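You operate a simulated robot arm through the tools that you are given. There is no shell and no other tool.

Carry out the task below with a simulated robot arm. There is one attempt and no reset: what you move stays moved.

TASK
The blue fender is too hard, the white too soft: bring both to OK on the pump's gauge.
Fine: Do the hard one first. Push the nozzle home in each valve; the yellow button lets air out. Stand the pump back in its cup; fenders stay in the rack.

The check looks at the end state, three seconds after you hand in, the way a careful person would. Anything else that was tipped, shoved, dropped, spilled or broken makes it a failure.

THE ROBOT
A 6-joint arm with a four-finger gripper, fixed in place. Base frame: the origin is on the floor under the middle of its stand, x ahead of it, y to its left, z up. Units: cm, rad, N and s.
With the tool pointing down near the work surface it reaches from about 24 to 92 cm from the base axis. Its first joint turns from -2.897 to 2.897 rad. Payload 3.67 kg.
Tool frame: the origin (TCP) lies between the finger pads and is the grasp point; the fingertips stand 2.8 cm ahead of it; z points along the fingers, y is the line along which they close. The gripper opens to 11.2 cm; its body begins 7.3 cm behind the TCP.
Orientation is that of the tool frame in the base frame, as [roll, pitch, yaw] about the fixed x, y, z axes, in that order (R = Rz(yaw) Ry(pitch) Rx(roll)). With the fingers straight down and closing along the base's y, the tool's x points along the base's -x, its y along +y and its z along -z.

THE INTERFACE
- The arm moves only by the tool drive_tool. Its argument "commands" is a list that holds one entry, the list of rows, each a list of 6 numbers: the shift along the tool's x, y, z in cm, then the turn, a rotation vector about the tool's x, y, z in rad. In form: [[[tx, ty, tz, rx, ry, rz], ...]]. A call has 1 to 20 rows; each row is the pose to reach, as a shift and turn from the pose commanded when the call began, along the tool's axes at that moment. "jaw" is the opening in per cent of the stroke, from 0 (shut) to 100 (fully open), set as the call begins (left out, the last holds). A row lasts 0.2 s, in which the tool goes at most 5 cm and 0.15 rad; a call with a longer step from one row to the next is refused whole, and so is a gripper value outside its range. A pose out of reach is approached as far as the arm can. The call stops where the force on the tool passes 80 N (or 10 N more than at its start, if that is more) or the arm is blocked; 0.2 s more then pass. The fingers move at their own pace (about 10.25 cm/s each) and stop on an object; they squeeze with about 34 N. The grip force told is the motor's: it shows also when the fingers shut on nothing. Time passes only in rows, and 0.2 s behind the last, so rows that repeat a pose let the fingers close. It gives the time, the measured TCP pose, the force on the tool (base axes), the opening and the grip force at its end, in the units of the frame above (readings bear some noise), with the torque about the TCP (base axes, N m) and any sound that the robot's microphone picked up, and new pictures: "pictures" is both (left out), scene, wrist or none.
- Cameras (640 x 400 px; columns grow to the right, rows downward): "scene" is fixed at [39.95, 65.17, 151.36]; the picture's right is [-0.99, 0.10, 0.00], its down [0.09, 0.88, -0.47] and it looks along [-0.05, -0.47, -0.88] (base axes); focal length 296 px, centre (320, 200). "wrist" rides on the gripper at [6, -1.8, -10.4] in the tool frame; the picture's right is [0.29, 0.96, 0.00], its down [-0.80, 0.24, -0.55] and it looks along [-0.53, 0.16, 0.83] (tool axes); focal length 234 px, centre (320, 200). There is no depth. A picture from a camera that has moved, and an enlarged one, comes with that camera's place and axes in the base frame and with its lens.
- enlarge(camera, box): a new picture of the part [left, top, right, bottom] of that camera's present view, enlarged. It takes no simulated time.
- hand_in(): hands the job in; it is judged then, once.

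Nothing tells you positions but the pictures and the camera data. Unless the task says otherwise, let go and move clear before handing in.

The tools are called as name(argument=value, ...) on one line, values as JSON. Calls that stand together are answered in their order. drive_tool: Moves the arm, as the interface text tells. Its arguments: {"type":"object","properties":{"commands":{"type":"array"},"jaw":{"type":"number"},"pictures":{"type":"string","enum":["both","scene","wrist","none"]}},"required":["commands"]} The other tools are called the same way: enlarge (camera, box) takes an enlarged picture of a part of a camera's view; hand_in () hands the job in.

At the start:

```text
time_s: 0.0
tool_pos: [32.04, 31.71, 115.21]
ee_rot: [3.139, 0.0, -3.141]
contact_force: [0.2, 0.4, -0.3]
moment: [-0.05, 0.0, -0.01]
width: 11.2
gripper_force: 0.0
```

scene: 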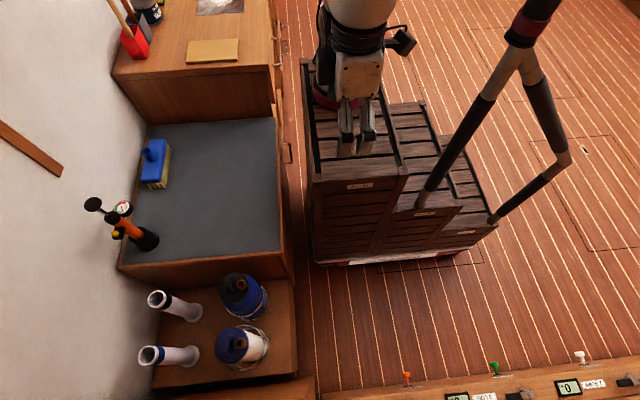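
wrist: 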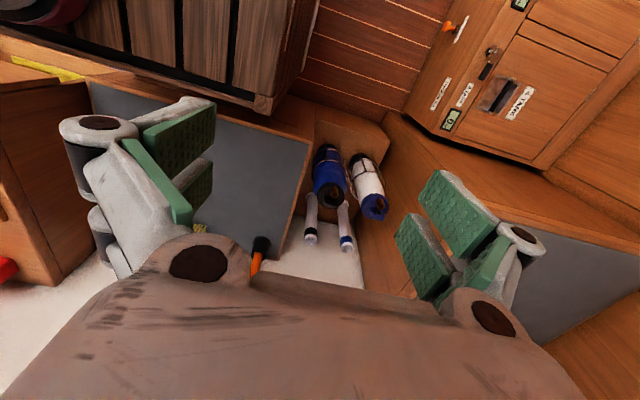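

I see a bench with an orange hand pump in a cup on the left, two fenders (blue and white) in a rack on a lower shelf, and two white tubes beside them. I'll enlarge the views to work out where things are.

enlarge(camera="scene", box=[70, 180, 190, 255])

enlarge(camera="scene", box=[120, 260, 300, 380])

enlarge(camera="wrist", box=[230, 120, 410, 290])

```text
5.33 times, centred on (130, 218) of scene
camera zoom: at [39.95, 65.17, 151.36], right [-0.99, 0.1, 0.0], down [0.09, 0.88, -0.47], along [-0.05, -0.47, -0.88], focal length 1576 px, centre (1333, 107)
```

zoom: 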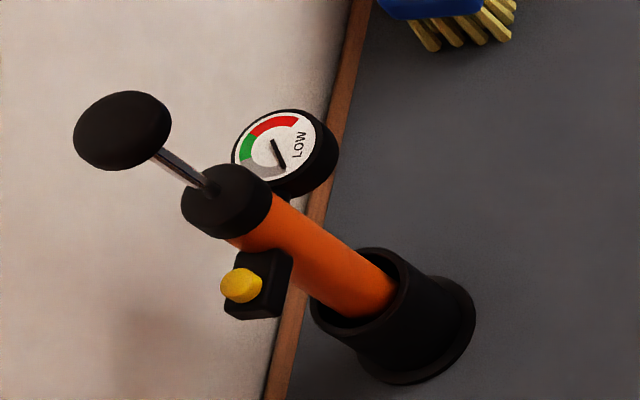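

```text
3.33 times, centred on (210, 320) of scene
camera zoom: at [39.95, 65.17, 151.36], right [-0.99, 0.1, 0.0], down [0.09, 0.88, -0.47], along [-0.05, -0.47, -0.88], focal length 985 px, centre (687, -200)
```

zoom: 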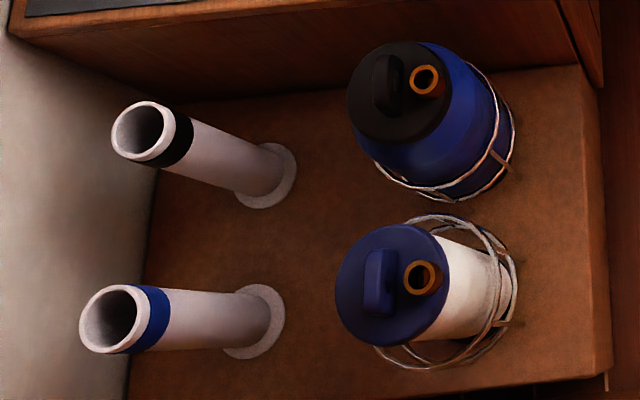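

```text
2.35 times, centred on (320, 205) of wrist
camera zoom: at [26.09, 29.89, 125.76], right [-0.29, 0.96, 0.0], down [0.8, 0.24, 0.55], along [0.53, 0.16, -0.83], focal length 551 px, centre (320, 188)
```

zoom: 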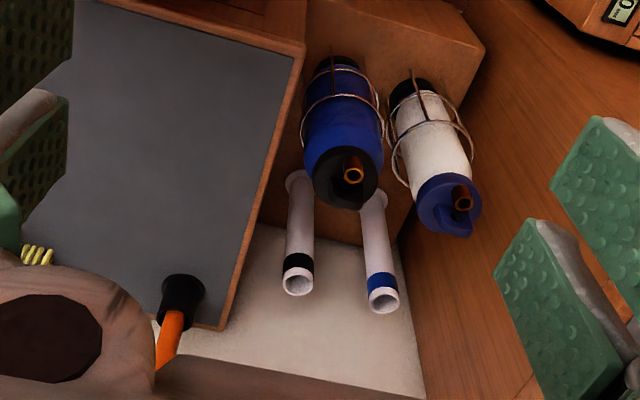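

The valves seem to be at about (60, 44.5, 67) for the blue fender and (60, 60, 66) for the white. The pump's axis is near (91, 27), with its knob at z≈88. I'll test whether the wrist can roll so the camera rides on top once the tool is level, and take a look from there.

drive_tool(commands=[[[0, 0, 0, 0, 0, 0.15], [0, 0, 0, 0, 0, 0.3], [0, 0, 0, 0, 0, 0.45], [0, 0, 0, 0, 0, 0.6], [0, 0, 0, 0, 0, 0.75], [0, 0, 0, 0, 0, 0.9], [0, 0, 0, 0, 0, 1.05], [0, 0, 0, 0, 0, 1.2], [0, 0, 0, 0, 0, 1.35], [0, 0, 0, 0, 0, 1.5], [0, 0, 0, 0, 0, 1.57]]], pictures="both")

```text
time_s: 2.4
tool_pos: [36.3, 31.29, 115.11]
ee_rot: [-3.121, -0.003, 1.592]
contact_force: [-0.5, 0.1, 0.0]
moment: [-0.02, 0.05, -0.02]
width: 11.2
gripper_force: 0.0
out of reach, approached as far as the arm can: row 10, 11
camera wrist: at [34.71, 37.28, 125.59], right [0.95, 0.31, -0.02], down [0.27, -0.79, 0.55], along [0.15, -0.52, -0.84], focal length 234 px, centre (320, 200)
```

scene: 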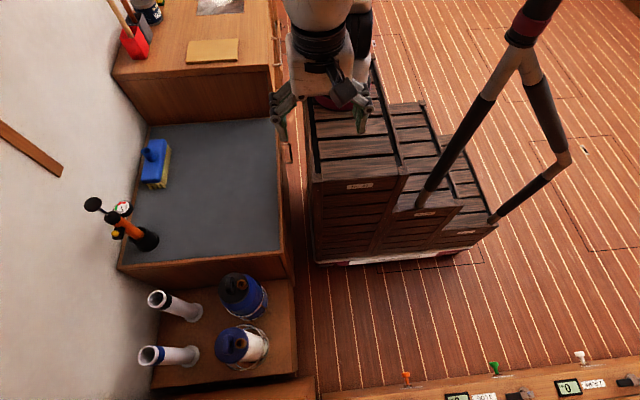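
wrist: 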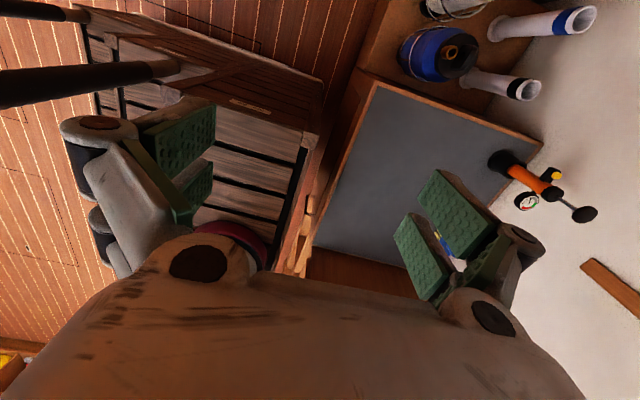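

The forward roll hits a limit near 1.5 rad, so I'll try rolling the other way. First I'll enlarge this view of the pump and fenders, which costs no time.

enlarge(camera="wrist", box=[470, 130, 620, 230])

enlarge(camera="wrist", box=[370, 0, 610, 150])

```text
4.00 times, centred on (545, 180) of wrist
camera zoom: at [34.71, 37.28, 125.59], right [0.95, 0.31, -0.02], down [0.27, -0.79, 0.55], along [0.15, -0.52, -0.84], focal length 937 px, centre (-580, 280)
```

zoom: 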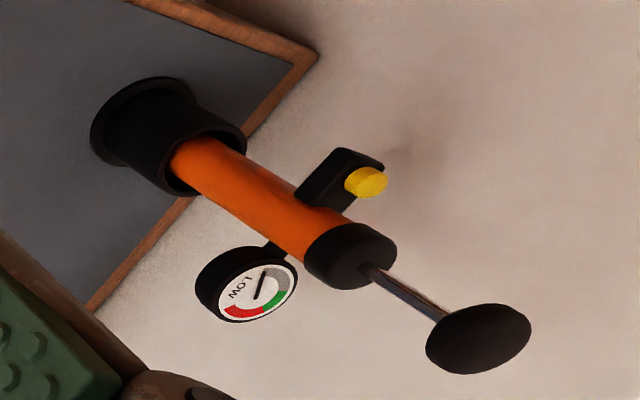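

```text
2.67 times, centred on (490, 75) of wrist
camera zoom: at [34.71, 37.28, 125.59], right [0.95, 0.31, -0.02], down [0.27, -0.79, 0.55], along [0.15, -0.52, -0.84], focal length 624 px, centre (-133, 533)
```

zoom: 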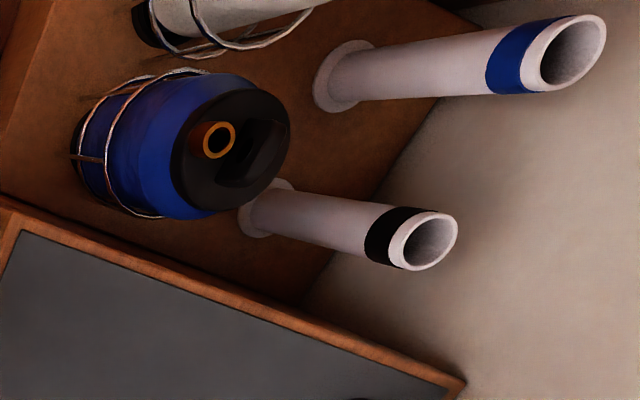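

The picture shows the button block on the pump's +y side and the gauge on its −y side, with the orange barrel clear from the −x side. I'll roll back and continue the other way.

drive_tool(commands=[[[0, 0, 0, 0, 0, -0.15], [0, 0, 0, 0, 0, -0.3], [0, 0, 0, 0, 0, -0.45], [0, 0, 0, 0, 0, -0.6], [0, 0, 0, 0, 0, -0.75], [0, 0, 0, 0, 0, -0.9], [0, 0, 0, 0, 0, -1.05], [0, 0, 0, 0, 0, -1.2], [0, 0, 0, 0, 0, -1.35], [0, 0, 0, 0, 0, -1.5], [0, 0, 0, 0, 0, -1.65], [0, 0, 0, 0, 0, -1.8], [0, 0, 0, 0, 0, -1.95], [0, 0, 0, 0, 0, -2.1], [0, 0, 0, 0, 0, -2.25], [0, 0, 0, 0, 0, -2.4], [0, 0, 0, 0, 0, -2.55], [0, 0, 0, 0, 0, -2.7], [0, 0, 0, 0, 0, -2.85], [0, 0, 0, 0, 0, -3.0]]], pictures="none")

drive_tool(commands=[[[0, 0, 0, 0, 0, -0.15], [0, 0, 0, 0, 0, -0.3], [0, 0, 0, 0, 0, -0.45], [0, 0, 0, 0, 0, -0.6], [0, 0, 0, 0, 0, -0.75], [0, 0, 0, 0, 0, -0.9], [0, 0, 0, 0, 0, -1.05], [0, 0, 0, 0, 0, -1.2], [0, 0, 0, 0, 0, -1.35], [0, 0, 0, 0, 0, -1.5], [0, 0, 0, 0, 0, -1.6], [0, 0, 0, 0, 0, -1.7]]], pictures="both")

```text
time_s: 6.6
tool_pos: [36.5, 31.38, 115.2]
ee_rot: [-3.142, 0.001, -1.708]
contact_force: [0.2, -0.3, 0.4]
moment: [-0.03, 0.03, 0.01]
width: 11.18
gripper_force: 0.1
```

```text
time_s: 9.2
tool_pos: [36.58, 31.32, 115.13]
ee_rot: [-3.139, -0.001, -0.011]
contact_force: [0.0, 0.1, 1.4]
moment: [0.0, 0.0, 0.05]
width: 11.24
gripper_force: 0.2
camera wrist: at [42.56, 33.11, 125.54], right [0.28, -0.96, 0.0], down [-0.8, -0.23, 0.55], along [-0.53, -0.15, -0.83], focal length 234 px, centre (320, 200)
```

scene: 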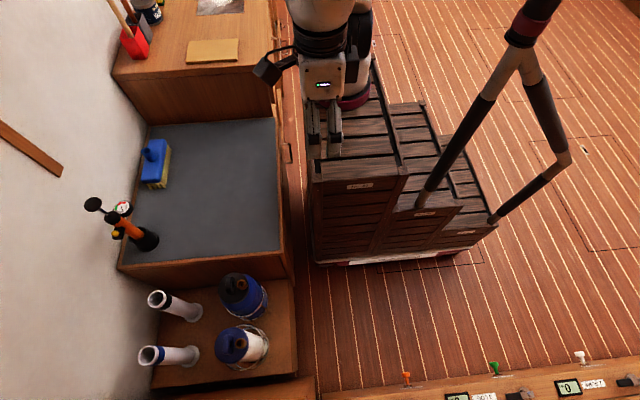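
wrist: 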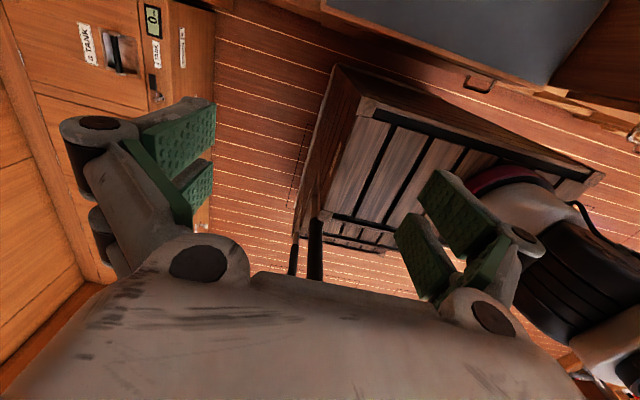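

The roll worked, so the camera will be on top when I pitch forward. I'll now pitch the tool to horizontal, pointing at +x, and advance to look at the pump.

drive_tool(commands=[[[1.67, 0.35, 2.0, 0, 0.131, 0], [3.33, 0.7, 4.0, 0, 0.262, 0], [5.0, 1.05, 6.0, 0, 0.393, 0], [6.67, 1.4, 8.0, 0, 0.524, 0], [8.33, 1.75, 10.0, 0, 0.654, 0], [10.0, 2.1, 12.0, 0, 0.785, 0], [11.67, 2.45, 14.0, 0, 0.916, 0], [13.33, 2.8, 16.0, 0, 1.047, 0], [15.0, 3.15, 18.0, 0, 1.178, 0], [16.67, 3.5, 20.0, 0, 1.309, 0], [18.33, 3.85, 22.0, 0, 1.44, 0], [20.0, 4.2, 24.0, 0, 1.571, 0]]], pictures="both")

```text
time_s: 11.8
tool_pos: [56.42, 26.85, 91.04]
ee_rot: [-1.037, -1.569, -2.113]
contact_force: [-0.7, 0.5, -0.1]
moment: [-0.03, 0.01, 0.02]
width: 11.2
gripper_force: 0.1
out of reach, approached as far as the arm can: row 8, 9, 10, 11
camera wrist: at [46.12, 28.86, 97.03], right [-0.01, -0.96, 0.29], down [-0.56, -0.23, -0.8], along [0.83, -0.17, -0.53], focal length 234 px, centre (320, 200)
```

scene: 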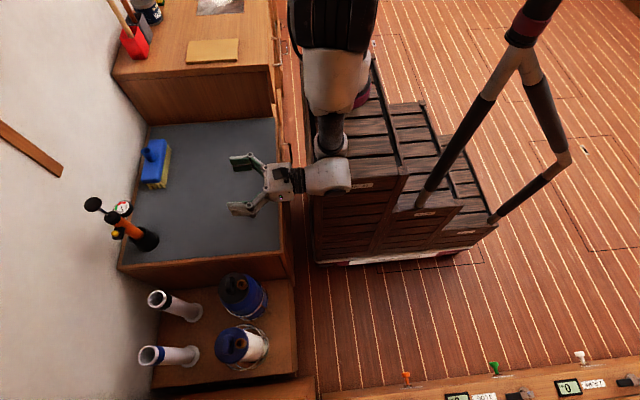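
wrist: 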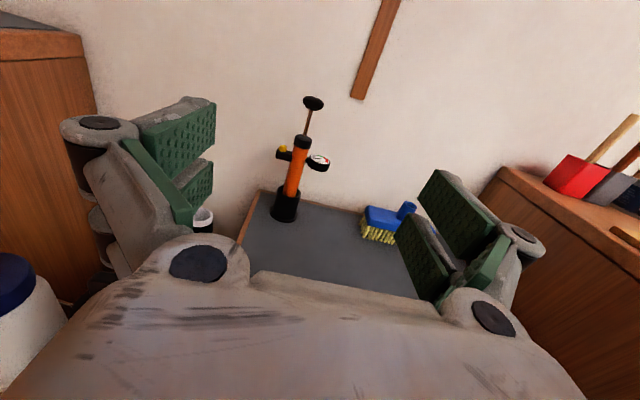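

The tool is now level, pointing +x, with the camera on top. I'll zoom in on the pump.

enlarge(camera="wrist", box=[240, 85, 360, 230])

enlarge(camera="wrist", box=[270, 135, 340, 180])

```text
2.76 times, centred on (300, 158) of wrist
camera zoom: at [46.12, 28.86, 97.03], right [-0.01, -0.96, 0.29], down [-0.56, -0.23, -0.8], along [0.83, -0.17, -0.53], focal length 646 px, centre (375, 317)
```

zoom: 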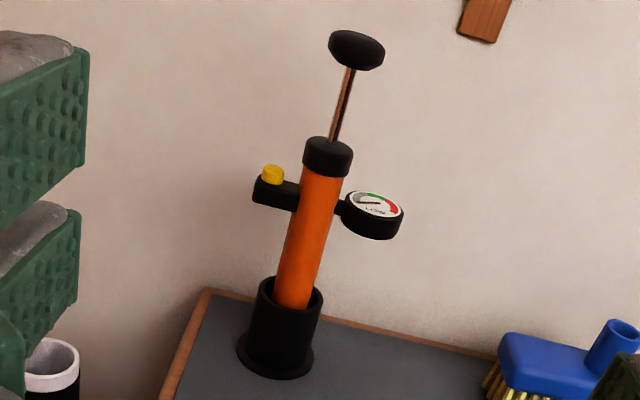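

```text
8.89 times, centred on (305, 158) of wrist
camera zoom: at [46.12, 28.86, 97.03], right [-0.01, -0.96, 0.29], down [-0.56, -0.23, -0.8], along [0.83, -0.17, -0.53], focal length 2082 px, centre (453, 578)
```

zoom: 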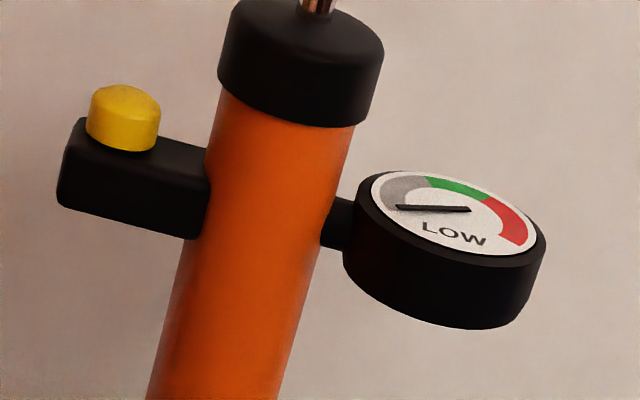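

I can see the button faces up on a block on the +y side, and the gauge faces up on the −y side. I estimate the barrel at about 3 cm across, exposed from z≈68.5 (cup rim) to z≈76 (underside of block and gauge). I'll check how big the finger pads are before committing.

enlarge(camera="wrist", box=[380, 150, 560, 340])

enlarge(camera="wrist", box=[50, 80, 260, 290])

enlarge(camera="scene", box=[210, 130, 370, 230])

```text
2.11 times, centred on (470, 245) of wrist
camera zoom: at [46.12, 28.86, 97.03], right [-0.01, -0.96, 0.29], down [-0.56, -0.23, -0.8], along [0.83, -0.17, -0.53], focal length 493 px, centre (4, 105)
```

zoom: 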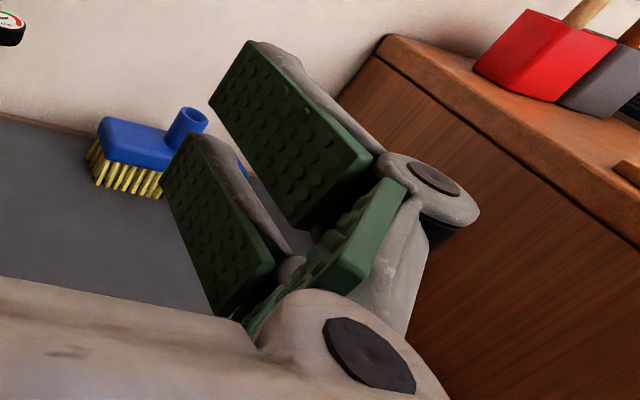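

```text
1.90 times, centred on (155, 185) of wrist
camera zoom: at [46.12, 28.86, 97.03], right [-0.01, -0.96, 0.29], down [-0.56, -0.23, -0.8], along [0.83, -0.17, -0.53], focal length 446 px, centre (634, 229)
```

zoom: 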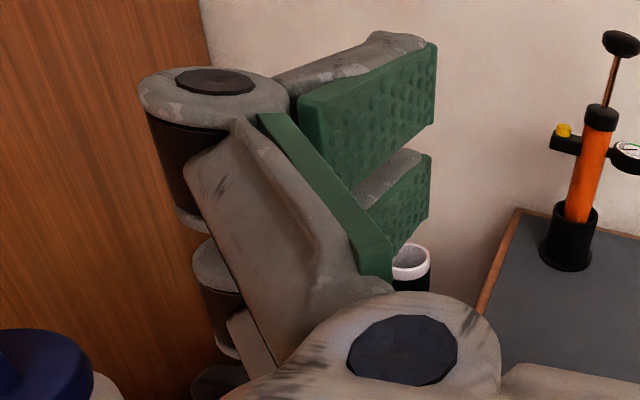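

```text
4.00 times, centred on (290, 180) of scene
camera zoom: at [39.95, 65.17, 151.36], right [-0.99, 0.1, 0.0], down [0.09, 0.88, -0.47], along [-0.05, -0.47, -0.88], focal length 1182 px, centre (440, 280)
```

zoom: 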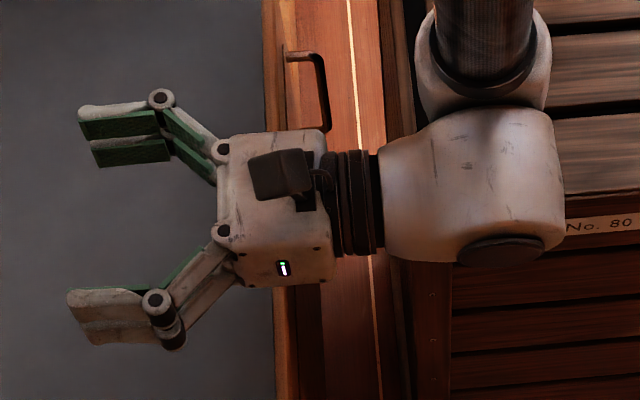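

The finger pads span about ±2.7 cm along the tool's x, so gripping the barrel with the TCP at z≈72 keeps clear of both the cup and the gauge. I'll move to a pre-grasp pose in front of the pump and check the alignment.

drive_tool(commands=[[[-2.4, 0, 2.2, 0, 0, 0], [-4.8, 0, 4.4, 0, 0, 0], [-7.2, 0, 6.6, 0, 0, 0], [-9.6, -0.1, 8.8, 0, 0, 0], [-12, -0.2, 11, 0, 0, 0], [-14.4, -0.2, 13.2, 0, 0, 0], [-16.8, -0.2, 15.4, 0, 0, 0], [-18.8, -0.2, 17.6, 0, 0, 0], [-18.8, -0.2, 18.6, 0, 0, 0]]], jaw=100, pictures="both")

```text
time_s: 13.8
tool_pos: [75.14, 26.9, 72.35]
ee_rot: [-1.572, -1.568, -1.582]
contact_force: [0.5, -0.8, -0.3]
moment: [-0.02, 0.01, 0.0]
width: 11.21
gripper_force: 0.1
camera wrist: at [64.66, 28.89, 78.34], right [-0.01, -0.96, 0.29], down [-0.56, -0.23, -0.8], along [0.83, -0.17, -0.53], focal length 234 px, centre (320, 200)
```

scene: 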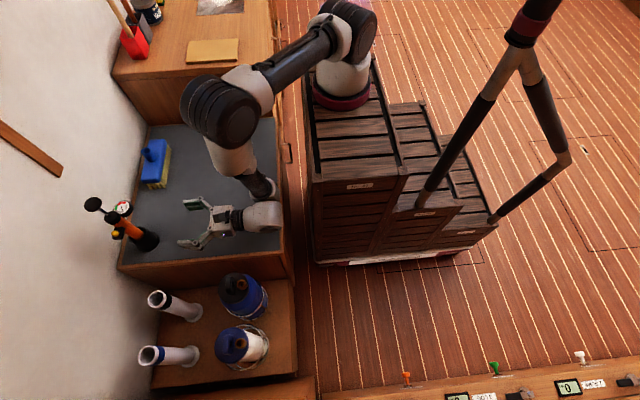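
wrist: 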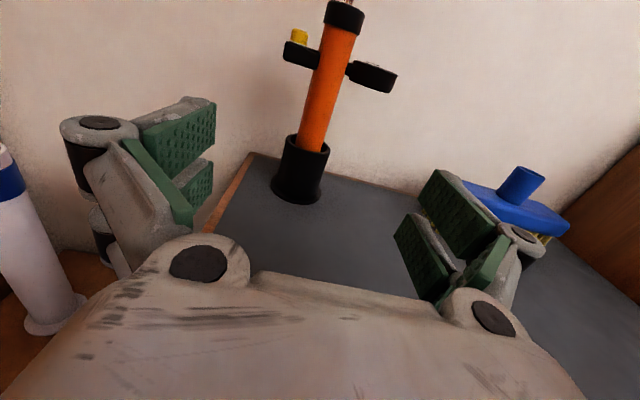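

The pre-grasp pose is good and the pump sits between the fingers' lines. I'll refine the pump's position from this closer view.

enlarge(camera="wrist", box=[250, 0, 410, 210])

enlarge(camera="scene", box=[80, 180, 280, 280])

```text
1.90 times, centred on (330, 105) of wrist
camera zoom: at [64.66, 28.89, 78.34], right [-0.01, -0.96, 0.29], down [-0.56, -0.23, -0.8], along [0.83, -0.17, -0.53], focal length 446 px, centre (301, 381)
```

zoom: 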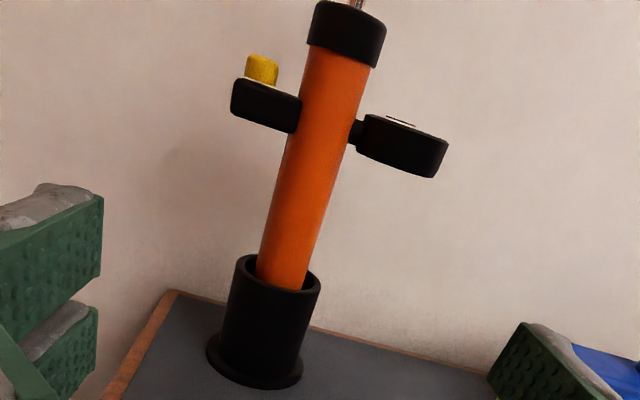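

```text
3.20 times, centred on (180, 230) of scene
camera zoom: at [39.95, 65.17, 151.36], right [-0.99, 0.1, 0.0], down [0.09, 0.88, -0.47], along [-0.05, -0.47, -0.88], focal length 946 px, centre (768, 104)
```

zoom: 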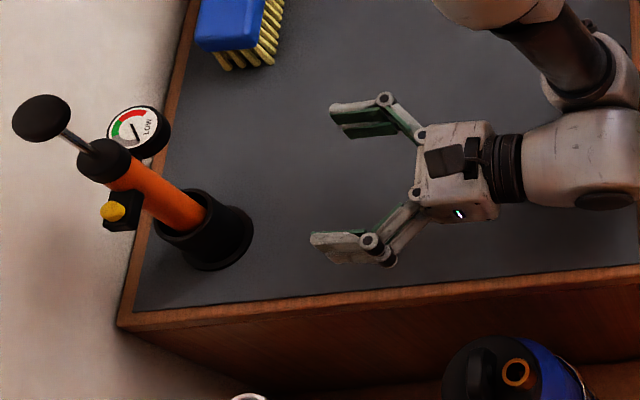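

I put the pump axis at about (91.2, 27.05), with free barrel from z≈68.8 to 76.2. I'll advance level at z=72.5 with the fingers open, passing under the gauge.

drive_tool(commands=[[[0.15, -0.15, 2.5, 0, 0, 0], [0.15, -0.15, 5, 0, 0, 0], [0.15, -0.15, 7.5, 0, 0, 0], [0.15, -0.15, 10, 0, 0, 0], [0.15, -0.15, 12, 0, 0, 0], [0.15, -0.15, 14, 0, 0, 0], [0.15, -0.15, 15.2, 0, 0, 0], [0.15, -0.15, 16.0, 0, 0, 0]]], jaw=100, pictures="both")

```text
time_s: 15.6
tool_pos: [90.94, 26.9, 72.36]
ee_rot: [-2.057, -1.57, -1.097]
contact_force: [0.5, -0.7, 0.6]
moment: [0.01, 0.0, -0.01]
width: 11.23
gripper_force: 0.1
camera wrist: at [80.66, 28.89, 78.39], right [-0.01, -0.96, 0.29], down [-0.56, -0.23, -0.8], along [0.83, -0.17, -0.53], focal length 234 px, centre (320, 200)
```

scene: 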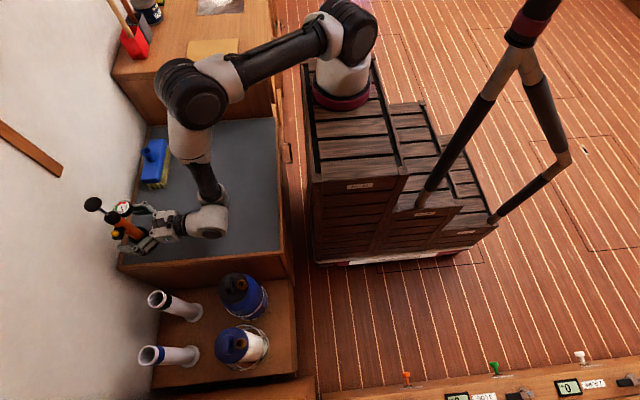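
wrist: 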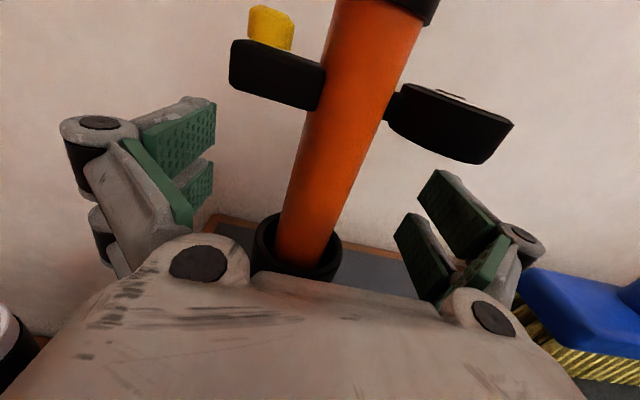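

The barrel is centred between the open fingers, below the block and gauge. I'll close on it.

drive_tool(commands=[[[0, 0, 0, 0, 0, 0], [0, 0, 0, 0, 0, 0], [0, 0, 0, 0, 0, 0], [0, 0, 0, 0, 0, 0], [0, 0, 0, 0, 0, 0]]], jaw=0, pictures="both")

```text
time_s: 16.8
tool_pos: [90.99, 26.88, 72.33]
ee_rot: [-2.089, -1.569, -1.067]
contact_force: [0.5, -0.1, 0.1]
moment: [-0.04, -0.02, -0.02]
width: 3.08
gripper_force: 34.1
camera wrist: at [80.65, 28.9, 78.4], right [-0.01, -0.96, 0.29], down [-0.56, -0.23, -0.8], along [0.83, -0.17, -0.53], focal length 234 px, centre (320, 200)
```

scene: 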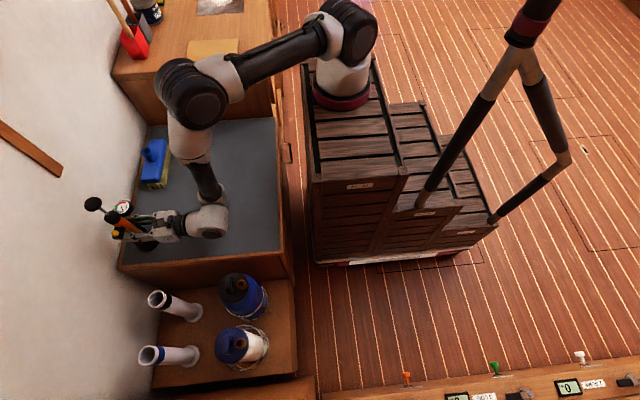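
wrist: 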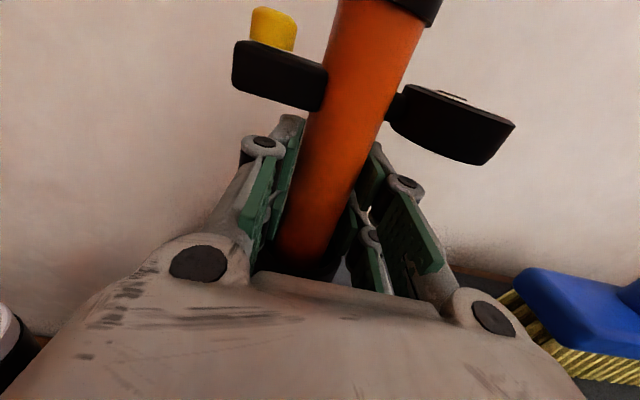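

I have a firm grip on a 3.08 cm barrel at TCP (91.0, 26.9, 72.35), and I'll return the pump to that same pose later. Now I'll lift it straight out of the cup.

drive_tool(commands=[[[0.5, 0, 0, 0, 0, 0], [1.5, 0, 0, 0, 0, 0], [2.5, 0, 0, 0, 0, 0], [4, 0, 0, 0, 0, 0], [5.5, 0, 0, 0, 0, 0], [7, 0, 0, 0, 0, 0], [8.5, 0, 0, 0, 0, 0], [10, 0, 0, 0, 0, 0], [12, 0, 0, 0, 0, 0], [14, 0, 0, 0, 0, 0]]], pictures="both")

```text
time_s: 19.0
tool_pos: [91.09, 26.92, 86.47]
ee_rot: [-2.804, -1.569, -0.347]
contact_force: [0.1, 0.3, -2.6]
moment: [0.0, -0.02, 0.04]
width: 3.06
gripper_force: 34.5
camera wrist: at [80.74, 28.82, 92.55], right [-0.01, -0.96, 0.29], down [-0.56, -0.23, -0.8], along [0.83, -0.17, -0.53], focal length 234 px, centre (320, 200)
```

scene: 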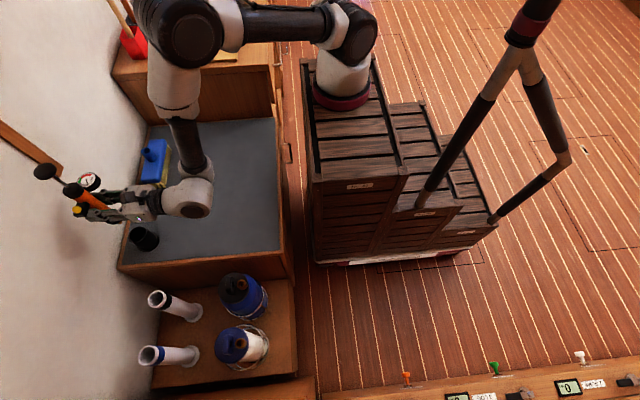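
wrist: 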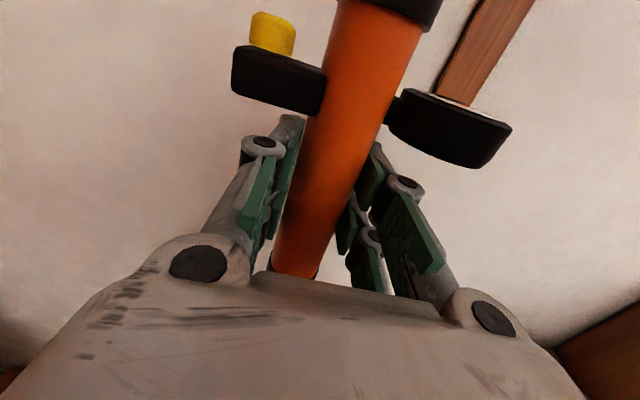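

The pump is out of the cup and weighs about 2.6 N. I'll look at the empty cup and at the pump's lower end.

enlarge(camera="scene", box=[20, 150, 220, 265])

enlarge(camera="wrist", box=[220, 180, 420, 300])

```text
3.20 times, centred on (120, 208) of scene
camera zoom: at [39.95, 65.17, 151.36], right [-0.99, 0.1, 0.0], down [0.09, 0.88, -0.47], along [-0.05, -0.47, -0.88], focal length 946 px, centre (960, 176)
```

zoom: 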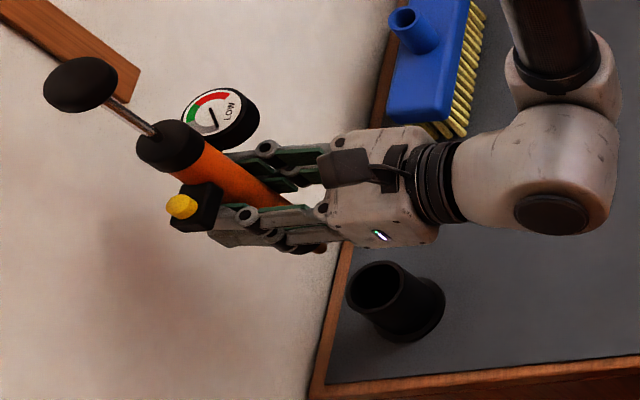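

```text
3.20 times, centred on (320, 240) of wrist
camera zoom: at [80.74, 28.82, 92.55], right [-0.01, -0.96, 0.29], down [-0.56, -0.23, -0.8], along [0.83, -0.17, -0.53], focal length 749 px, centre (320, 72)
```

zoom: 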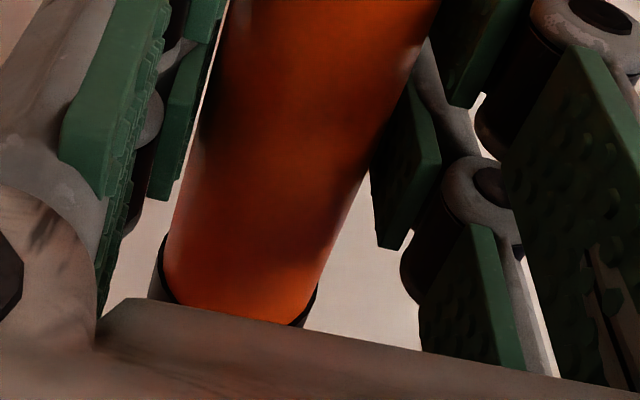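

The cup stayed upright. To learn the nozzle's shape and length, I'll back off from the wall a little and roll the pump so its lower end faces the scene camera.

drive_tool(commands=[[[1, 0, -2, 0, 0, 0], [2, 0, -4, 0, 0, 0.1], [3, 0, -6, 0, 0, 0.25], [3, 0, -8, 0, 0, 0.4], [3, 0, -10, 0, 0, 0.55], [3, 0, -10, 0, 0, 0.7], [3, 0, -10, 0, 0, 0.85], [3, 0, -10, 0, 0, 1.0], [3, 0, -10, 0, 0, 1.1]]], pictures="both")

enlarge(camera="scene", box=[60, 130, 240, 250])

```text
time_s: 21.0
tool_pos: [81.08, 27.0, 89.44]
ee_rot: [-1.571, -0.468, -1.579]
contact_force: [-0.9, 0.4, -2.1]
moment: [0.11, 0.02, 0.01]
width: 3.08
gripper_force: 34.1
camera wrist: at [70.66, 22.68, 93.79], right [-0.01, -0.69, -0.73], down [-0.55, 0.61, -0.57], along [0.84, 0.39, -0.38], focal length 234 px, centre (320, 200)
```

scene: 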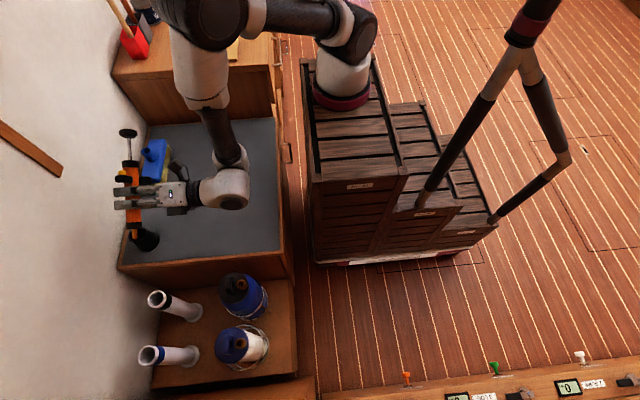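
wrist: 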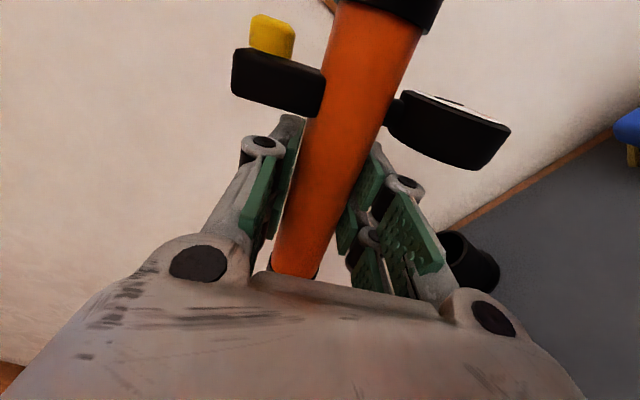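

```text
3.33 times, centred on (150, 190) of scene
camera zoom: at [39.95, 65.17, 151.36], right [-0.99, 0.1, 0.0], down [0.09, 0.88, -0.47], along [-0.05, -0.47, -0.88], focal length 985 px, centre (887, 233)
```

zoom: 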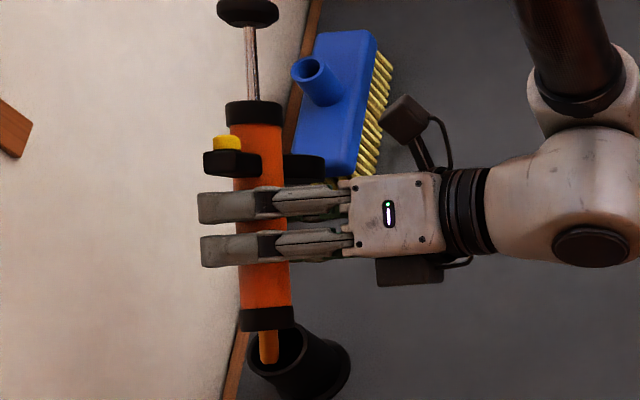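

The lower end is now visible: a black collar, then a brass nozzle about 2.3 cm long whose tip is about 9.8 cm below the TCP and on the grip axis. I'll roll upright again and back away so the wrist camera can locate the valves more precisely.

drive_tool(commands=[[[0, 0, -2, 0, 0, -0.12], [0, 0, -5, 0, 0, -0.24], [0, 0, -8.5, 0, 0, -0.36], [0, 0, -12, 0, 0, -0.5], [0, 0, -15.5, 0, 0, -0.64], [0, 0, -19, 0, 0, -0.78], [0, 0, -22.5, 0, 0, -0.9], [0, 0, -26, 0, 0, -1.0], [0, 0, -29.5, 0, 0, -1.1], [0, 0, -33, 0, 0, -1.1], [0, 0, -36, 0, 0, -1.1], [0, 0, -36, 0, 0, -1.1]]], pictures="both")

```text
time_s: 23.6
tool_pos: [44.99, 27.3, 89.34]
ee_rot: [-2.239, -1.568, -0.914]
contact_force: [-0.1, 0.4, -2.1]
moment: [0.01, 0.02, -0.02]
width: 3.08
gripper_force: 33.9
camera wrist: at [34.59, 29.31, 95.38], right [-0.01, -0.96, 0.29], down [-0.56, -0.23, -0.8], along [0.83, -0.17, -0.53], focal length 234 px, centre (320, 200)
```

scene: 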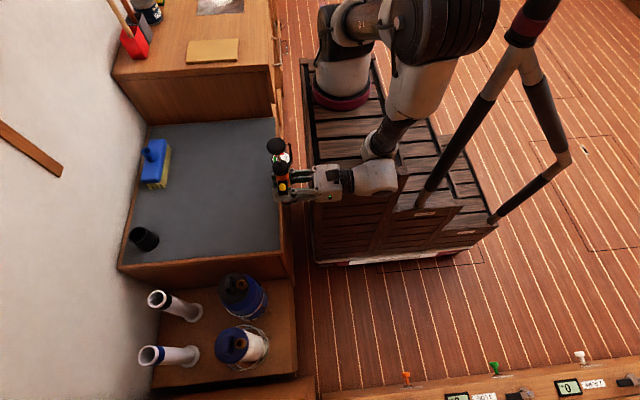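
wrist: 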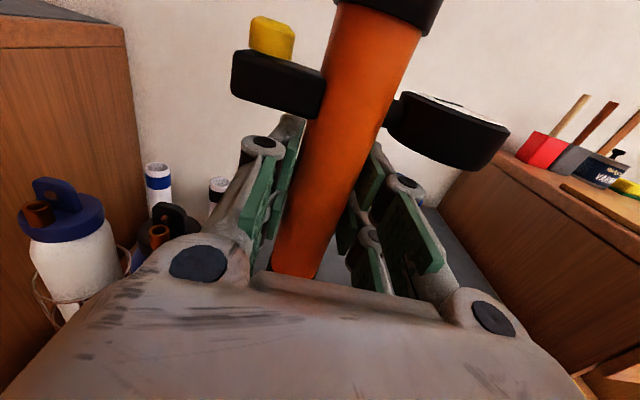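

Both valves are visible to the left of the pump. I'll zoom in on them.

enlarge(camera="wrist", box=[10, 160, 210, 285])

enlarge(camera="wrist", box=[130, 195, 210, 245])

enlarge(camera="scene", box=[210, 265, 280, 310])

enlarge(camera="scene", box=[205, 320, 275, 365])

```text
3.20 times, centred on (110, 222) of wrist
camera zoom: at [34.59, 29.31, 95.38], right [-0.01, -0.96, 0.29], down [-0.56, -0.23, -0.8], along [0.83, -0.17, -0.53], focal length 749 px, centre (992, 128)
```

zoom: 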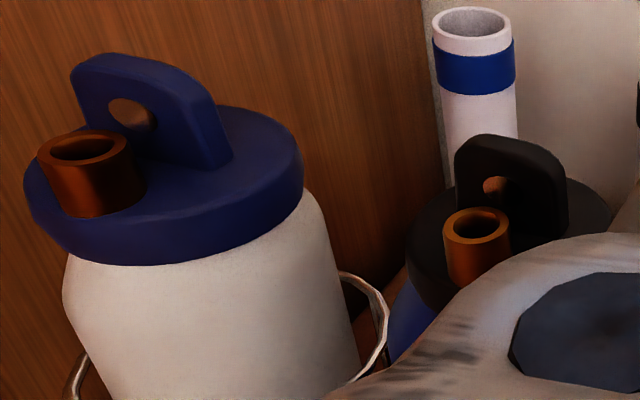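

```text
8.00 times, centred on (170, 220) of wrist
camera zoom: at [34.59, 29.31, 95.38], right [-0.01, -0.96, 0.29], down [-0.56, -0.23, -0.8], along [0.83, -0.17, -0.53], focal length 1873 px, centre (1520, 40)
```

zoom: 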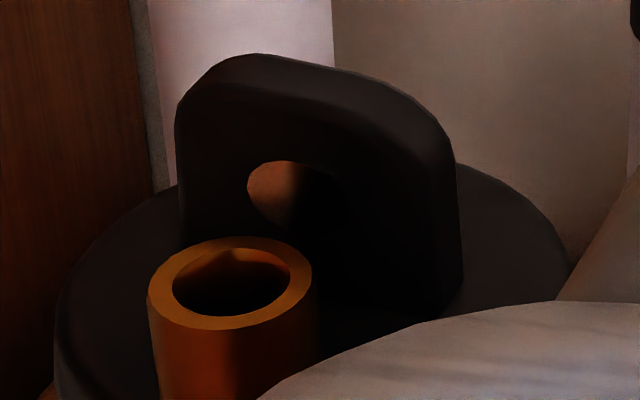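

```text
8.89 times, centred on (245, 288) of scene
camera zoom: at [39.95, 65.17, 151.36], right [-0.99, 0.1, 0.0], down [0.09, 0.88, -0.47], along [-0.05, -0.47, -0.88], focal length 2628 px, centre (987, -578)
```

zoom: 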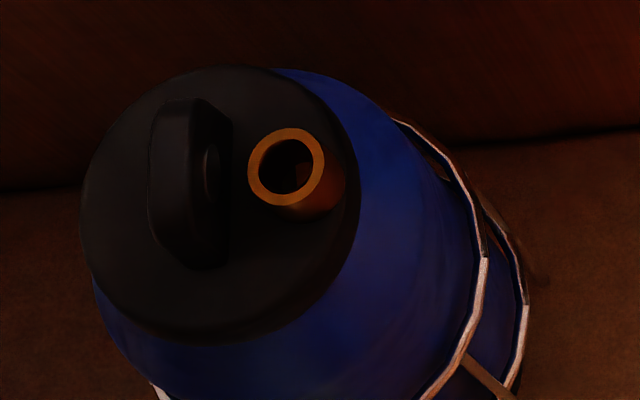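

```text
8.89 times, centred on (240, 342) of scene
camera zoom: at [39.95, 65.17, 151.36], right [-0.99, 0.1, 0.0], down [0.09, 0.88, -0.47], along [-0.05, -0.47, -0.88], focal length 2628 px, centre (1031, -1067)
```

zoom: 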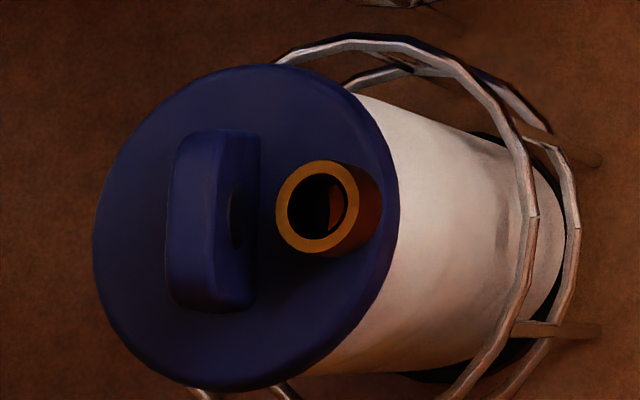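

From triangulation, the valve tops are at about (60.1, 44.55, 67.3) for blue and (60.1, 59.65, 67.4) for white. I'll check that the pump sits straight in the grip.

enlarge(camera="scene", box=[250, 130, 346, 220])

enlarge(camera="wrist", box=[220, 0, 460, 150])

```text
4.44 times, centred on (298, 175) of scene
camera zoom: at [39.95, 65.17, 151.36], right [-0.99, 0.1, 0.0], down [0.09, 0.88, -0.47], along [-0.05, -0.47, -0.88], focal length 1314 px, centre (418, 311)
```

zoom: 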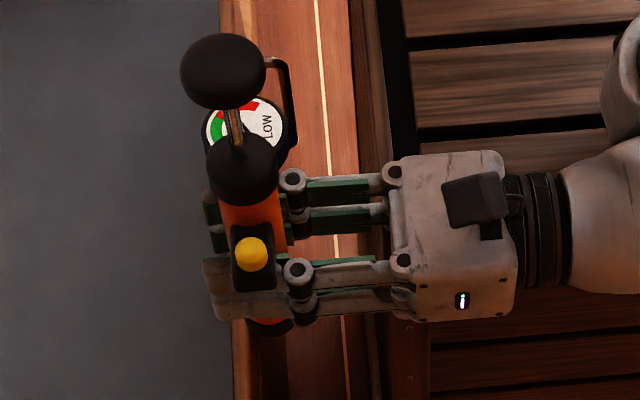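

```text
2.67 times, centred on (340, 75) of wrist
camera zoom: at [34.59, 29.31, 95.38], right [-0.01, -0.96, 0.29], down [-0.56, -0.23, -0.8], along [0.83, -0.17, -0.53], focal length 624 px, centre (267, 533)
```

zoom: 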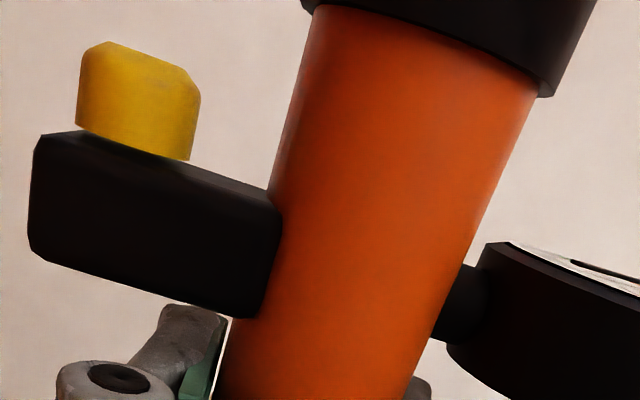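

The pump hangs nearly vertical, with the nozzle tip about 0.15 cm toward +x of the TCP. I'll carry it over the blue valve and stop a few centimetres above it.

drive_tool(commands=[[[0, -3, 2.5, 0, 0, 0], [0, -6, 5, 0, 0, 0], [0, -9, 7.5, 0, 0, 0], [0, -12, 10, 0, 0, 0], [0, -15, 12.5, 0, 0, 0], [0, -17.42, 14.75, 0, 0, 0], [-2, -17.42, 14.75, 0, 0, 0], [-4.5, -17.42, 14.75, 0, 0, 0], [-6.5, -17.42, 14.75, 0, 0, 0], [-7.5, -17.42, 14.75, 0, 0, 0], [-7.5, -17.42, 14.75, 0, 0, 0]]], pictures="both")

enlarge(camera="scene", box=[180, 220, 340, 340])

```text
time_s: 26.0
tool_pos: [59.94, 44.72, 81.98]
ee_rot: [-2.048, -1.568, -1.106]
contact_force: [0.4, 0.7, -2.2]
moment: [0.04, -0.02, 0.0]
width: 3.09
gripper_force: 34.1
camera wrist: at [49.53, 46.65, 88.0], right [-0.01, -0.96, 0.29], down [-0.56, -0.23, -0.8], along [0.83, -0.17, -0.53], focal length 234 px, centre (320, 200)
```

scene: 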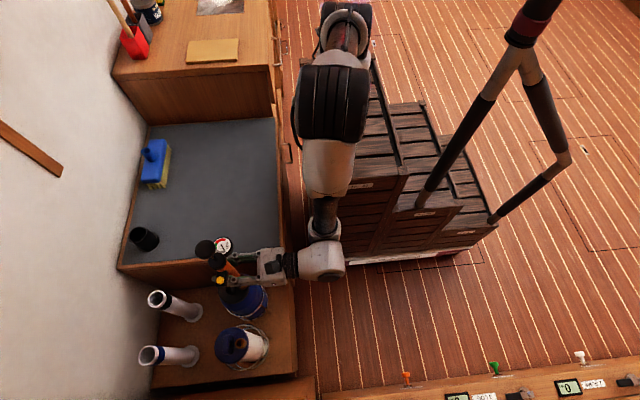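
wrist: 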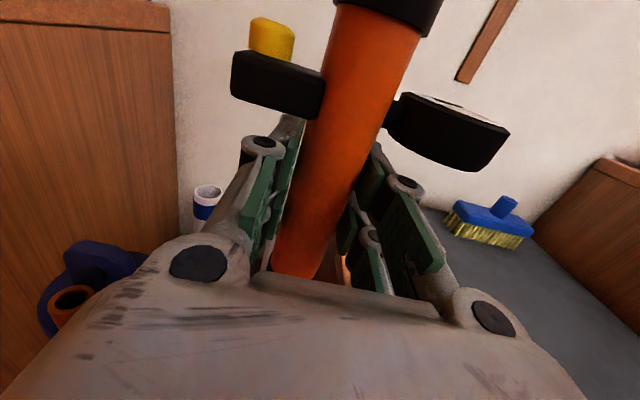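

```text
3.33 times, centred on (260, 280) of scene
camera zoom: at [39.95, 65.17, 151.36], right [-0.99, 0.1, 0.0], down [0.09, 0.88, -0.47], along [-0.05, -0.47, -0.88], focal length 985 px, centre (520, -67)
```

zoom: 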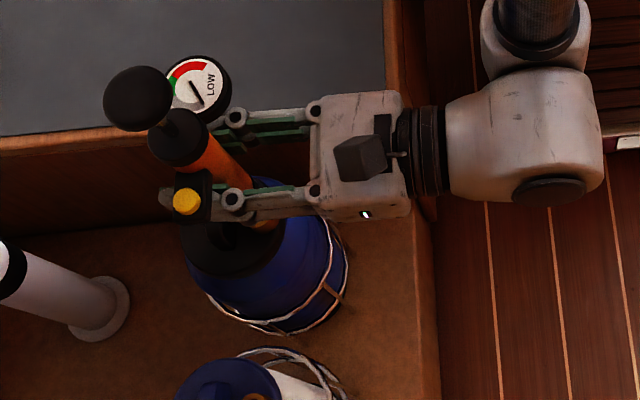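

I'm over the blue valve with the nozzle tip about 5 cm above it. I'll use this view for a second fix on the white valve and to see what is visible near the nozzle.

enlarge(camera="wrist", box=[20, 230, 180, 340])

enlarge(camera="scene", box=[215, 255, 285, 305])

enlarge(camera="wrist", box=[260, 220, 440, 310])

```text
3.64 times, centred on (100, 285) of wrist
camera zoom: at [49.53, 46.65, 88.0], right [-0.01, -0.96, 0.29], down [-0.56, -0.23, -0.8], along [0.83, -0.17, -0.53], focal length 852 px, centre (1120, -109)
```

zoom: 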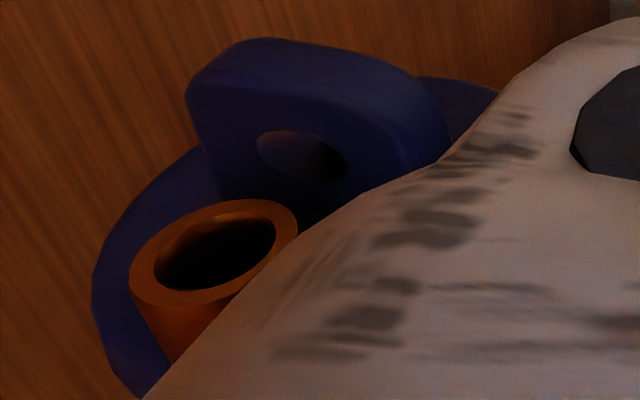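

```text
8.00 times, centred on (250, 280) of scene
camera zoom: at [39.95, 65.17, 151.36], right [-0.99, 0.1, 0.0], down [0.09, 0.88, -0.47], along [-0.05, -0.47, -0.88], focal length 2365 px, centre (880, -440)
```

zoom: 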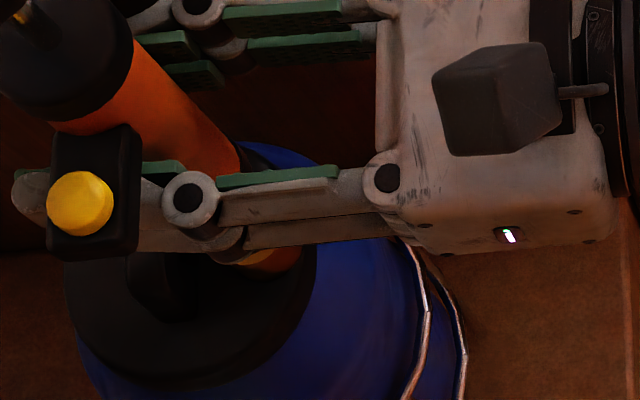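

```text
3.56 times, centred on (350, 265) of wrist
camera zoom: at [49.53, 46.65, 88.0], right [-0.01, -0.96, 0.29], down [-0.56, -0.23, -0.8], along [0.83, -0.17, -0.53], focal length 833 px, centre (213, -31)
```

zoom: 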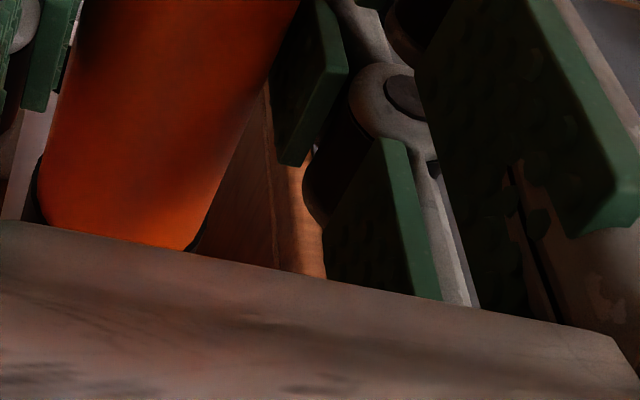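

The white valve's second fix is (60.1, 59.7, 67.45), which agrees with the first. I'll trim y slightly and come down to just above the blue valve, checking the force.

drive_tool(commands=[[[-1, 0.14, 0, 0, 0, 0], [-2, 0.14, 0, 0, 0, 0], [-3, 0.14, 0, 0, 0, 0], [-3.6, 0.14, 0, 0, 0, 0], [-4.0, 0.14, 0, 0, 0, 0], [-4.2, 0.14, 0, 0, 0, 0], [-4.2, 0.14, 0, 0, 0, 0]]], pictures="both")

enlarge(camera="scene", box=[205, 245, 285, 305])

```text
time_s: 27.6
tool_pos: [60.0, 44.57, 77.84]
ee_rot: [-2.124, -1.568, -1.027]
contact_force: [-0.2, 0.4, -2.9]
moment: [0.04, 0.02, -0.01]
width: 3.07
gripper_force: 33.6
camera wrist: at [49.59, 46.59, 83.78], right [-0.01, -0.96, 0.29], down [-0.56, -0.23, -0.8], along [0.83, -0.17, -0.53], focal length 234 px, centre (320, 200)
```

scene: 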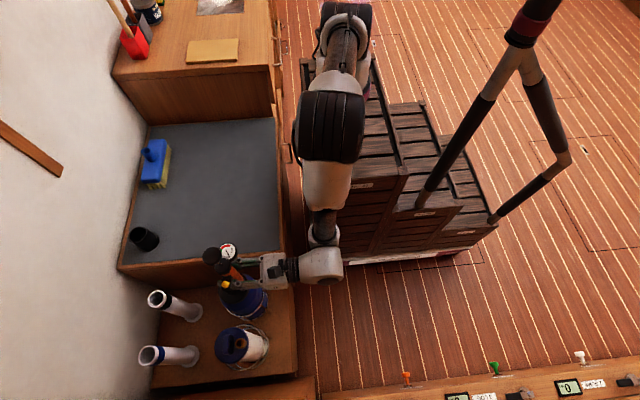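
wrist: 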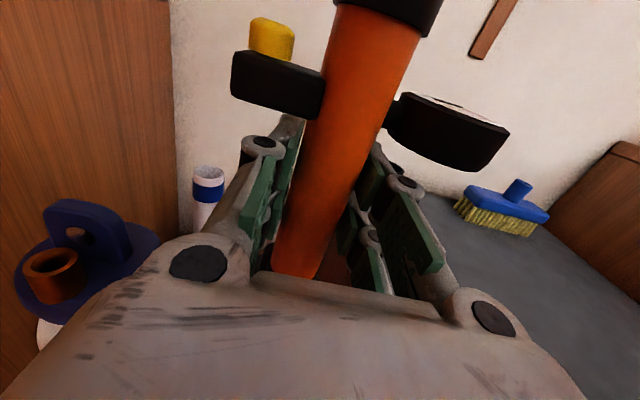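

```text
6.67 times, centred on (245, 275) of scene
camera zoom: at [39.95, 65.17, 151.36], right [-0.99, 0.1, 0.0], down [0.09, 0.88, -0.47], along [-0.05, -0.47, -0.88], focal length 1971 px, centre (820, -300)
```

zoom: 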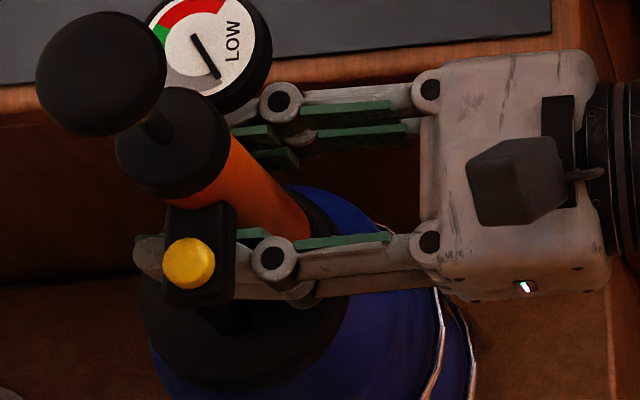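

There's no contact yet. I'll keep descending in small steps and watch the force.

drive_tool(commands=[[[-0.15, 0, 0, 0, 0, 0], [-0.3, 0, 0, 0, 0, 0], [-0.45, 0, 0, 0, 0, 0], [-0.6, 0, 0, 0, 0, 0], [-0.75, 0, 0, 0, 0, 0], [-0.9, 0, 0, 0, 0, 0], [-0.9, 0, 0, 0, 0, 0]]], pictures="none")

```text
time_s: 29.2
tool_pos: [60.06, 44.48, 76.85]
ee_rot: [-2.13, -1.569, -1.025]
contact_force: [0.2, 0.0, -1.7]
moment: [0.02, -0.02, 0.0]
width: 3.11
gripper_force: 33.9
```

Still no contact at TCP z=76.85. I'll continue gently.

drive_tool(commands=[[[-0.15, 0, 0, 0, 0, 0], [-0.3, 0, 0, 0, 0, 0], [-0.45, 0, 0, 0, 0, 0], [-0.6, 0, 0, 0, 0, 0], [-0.6, 0, 0, 0, 0, 0]]], pictures="none")

```text
time_s: 30.4
tool_pos: [60.08, 44.53, 76.26]
ee_rot: [-2.071, -1.568, -1.081]
contact_force: [0.1, 0.5, -2.9]
moment: [-0.01, 0.01, -0.01]
width: 3.06
gripper_force: 33.4
```

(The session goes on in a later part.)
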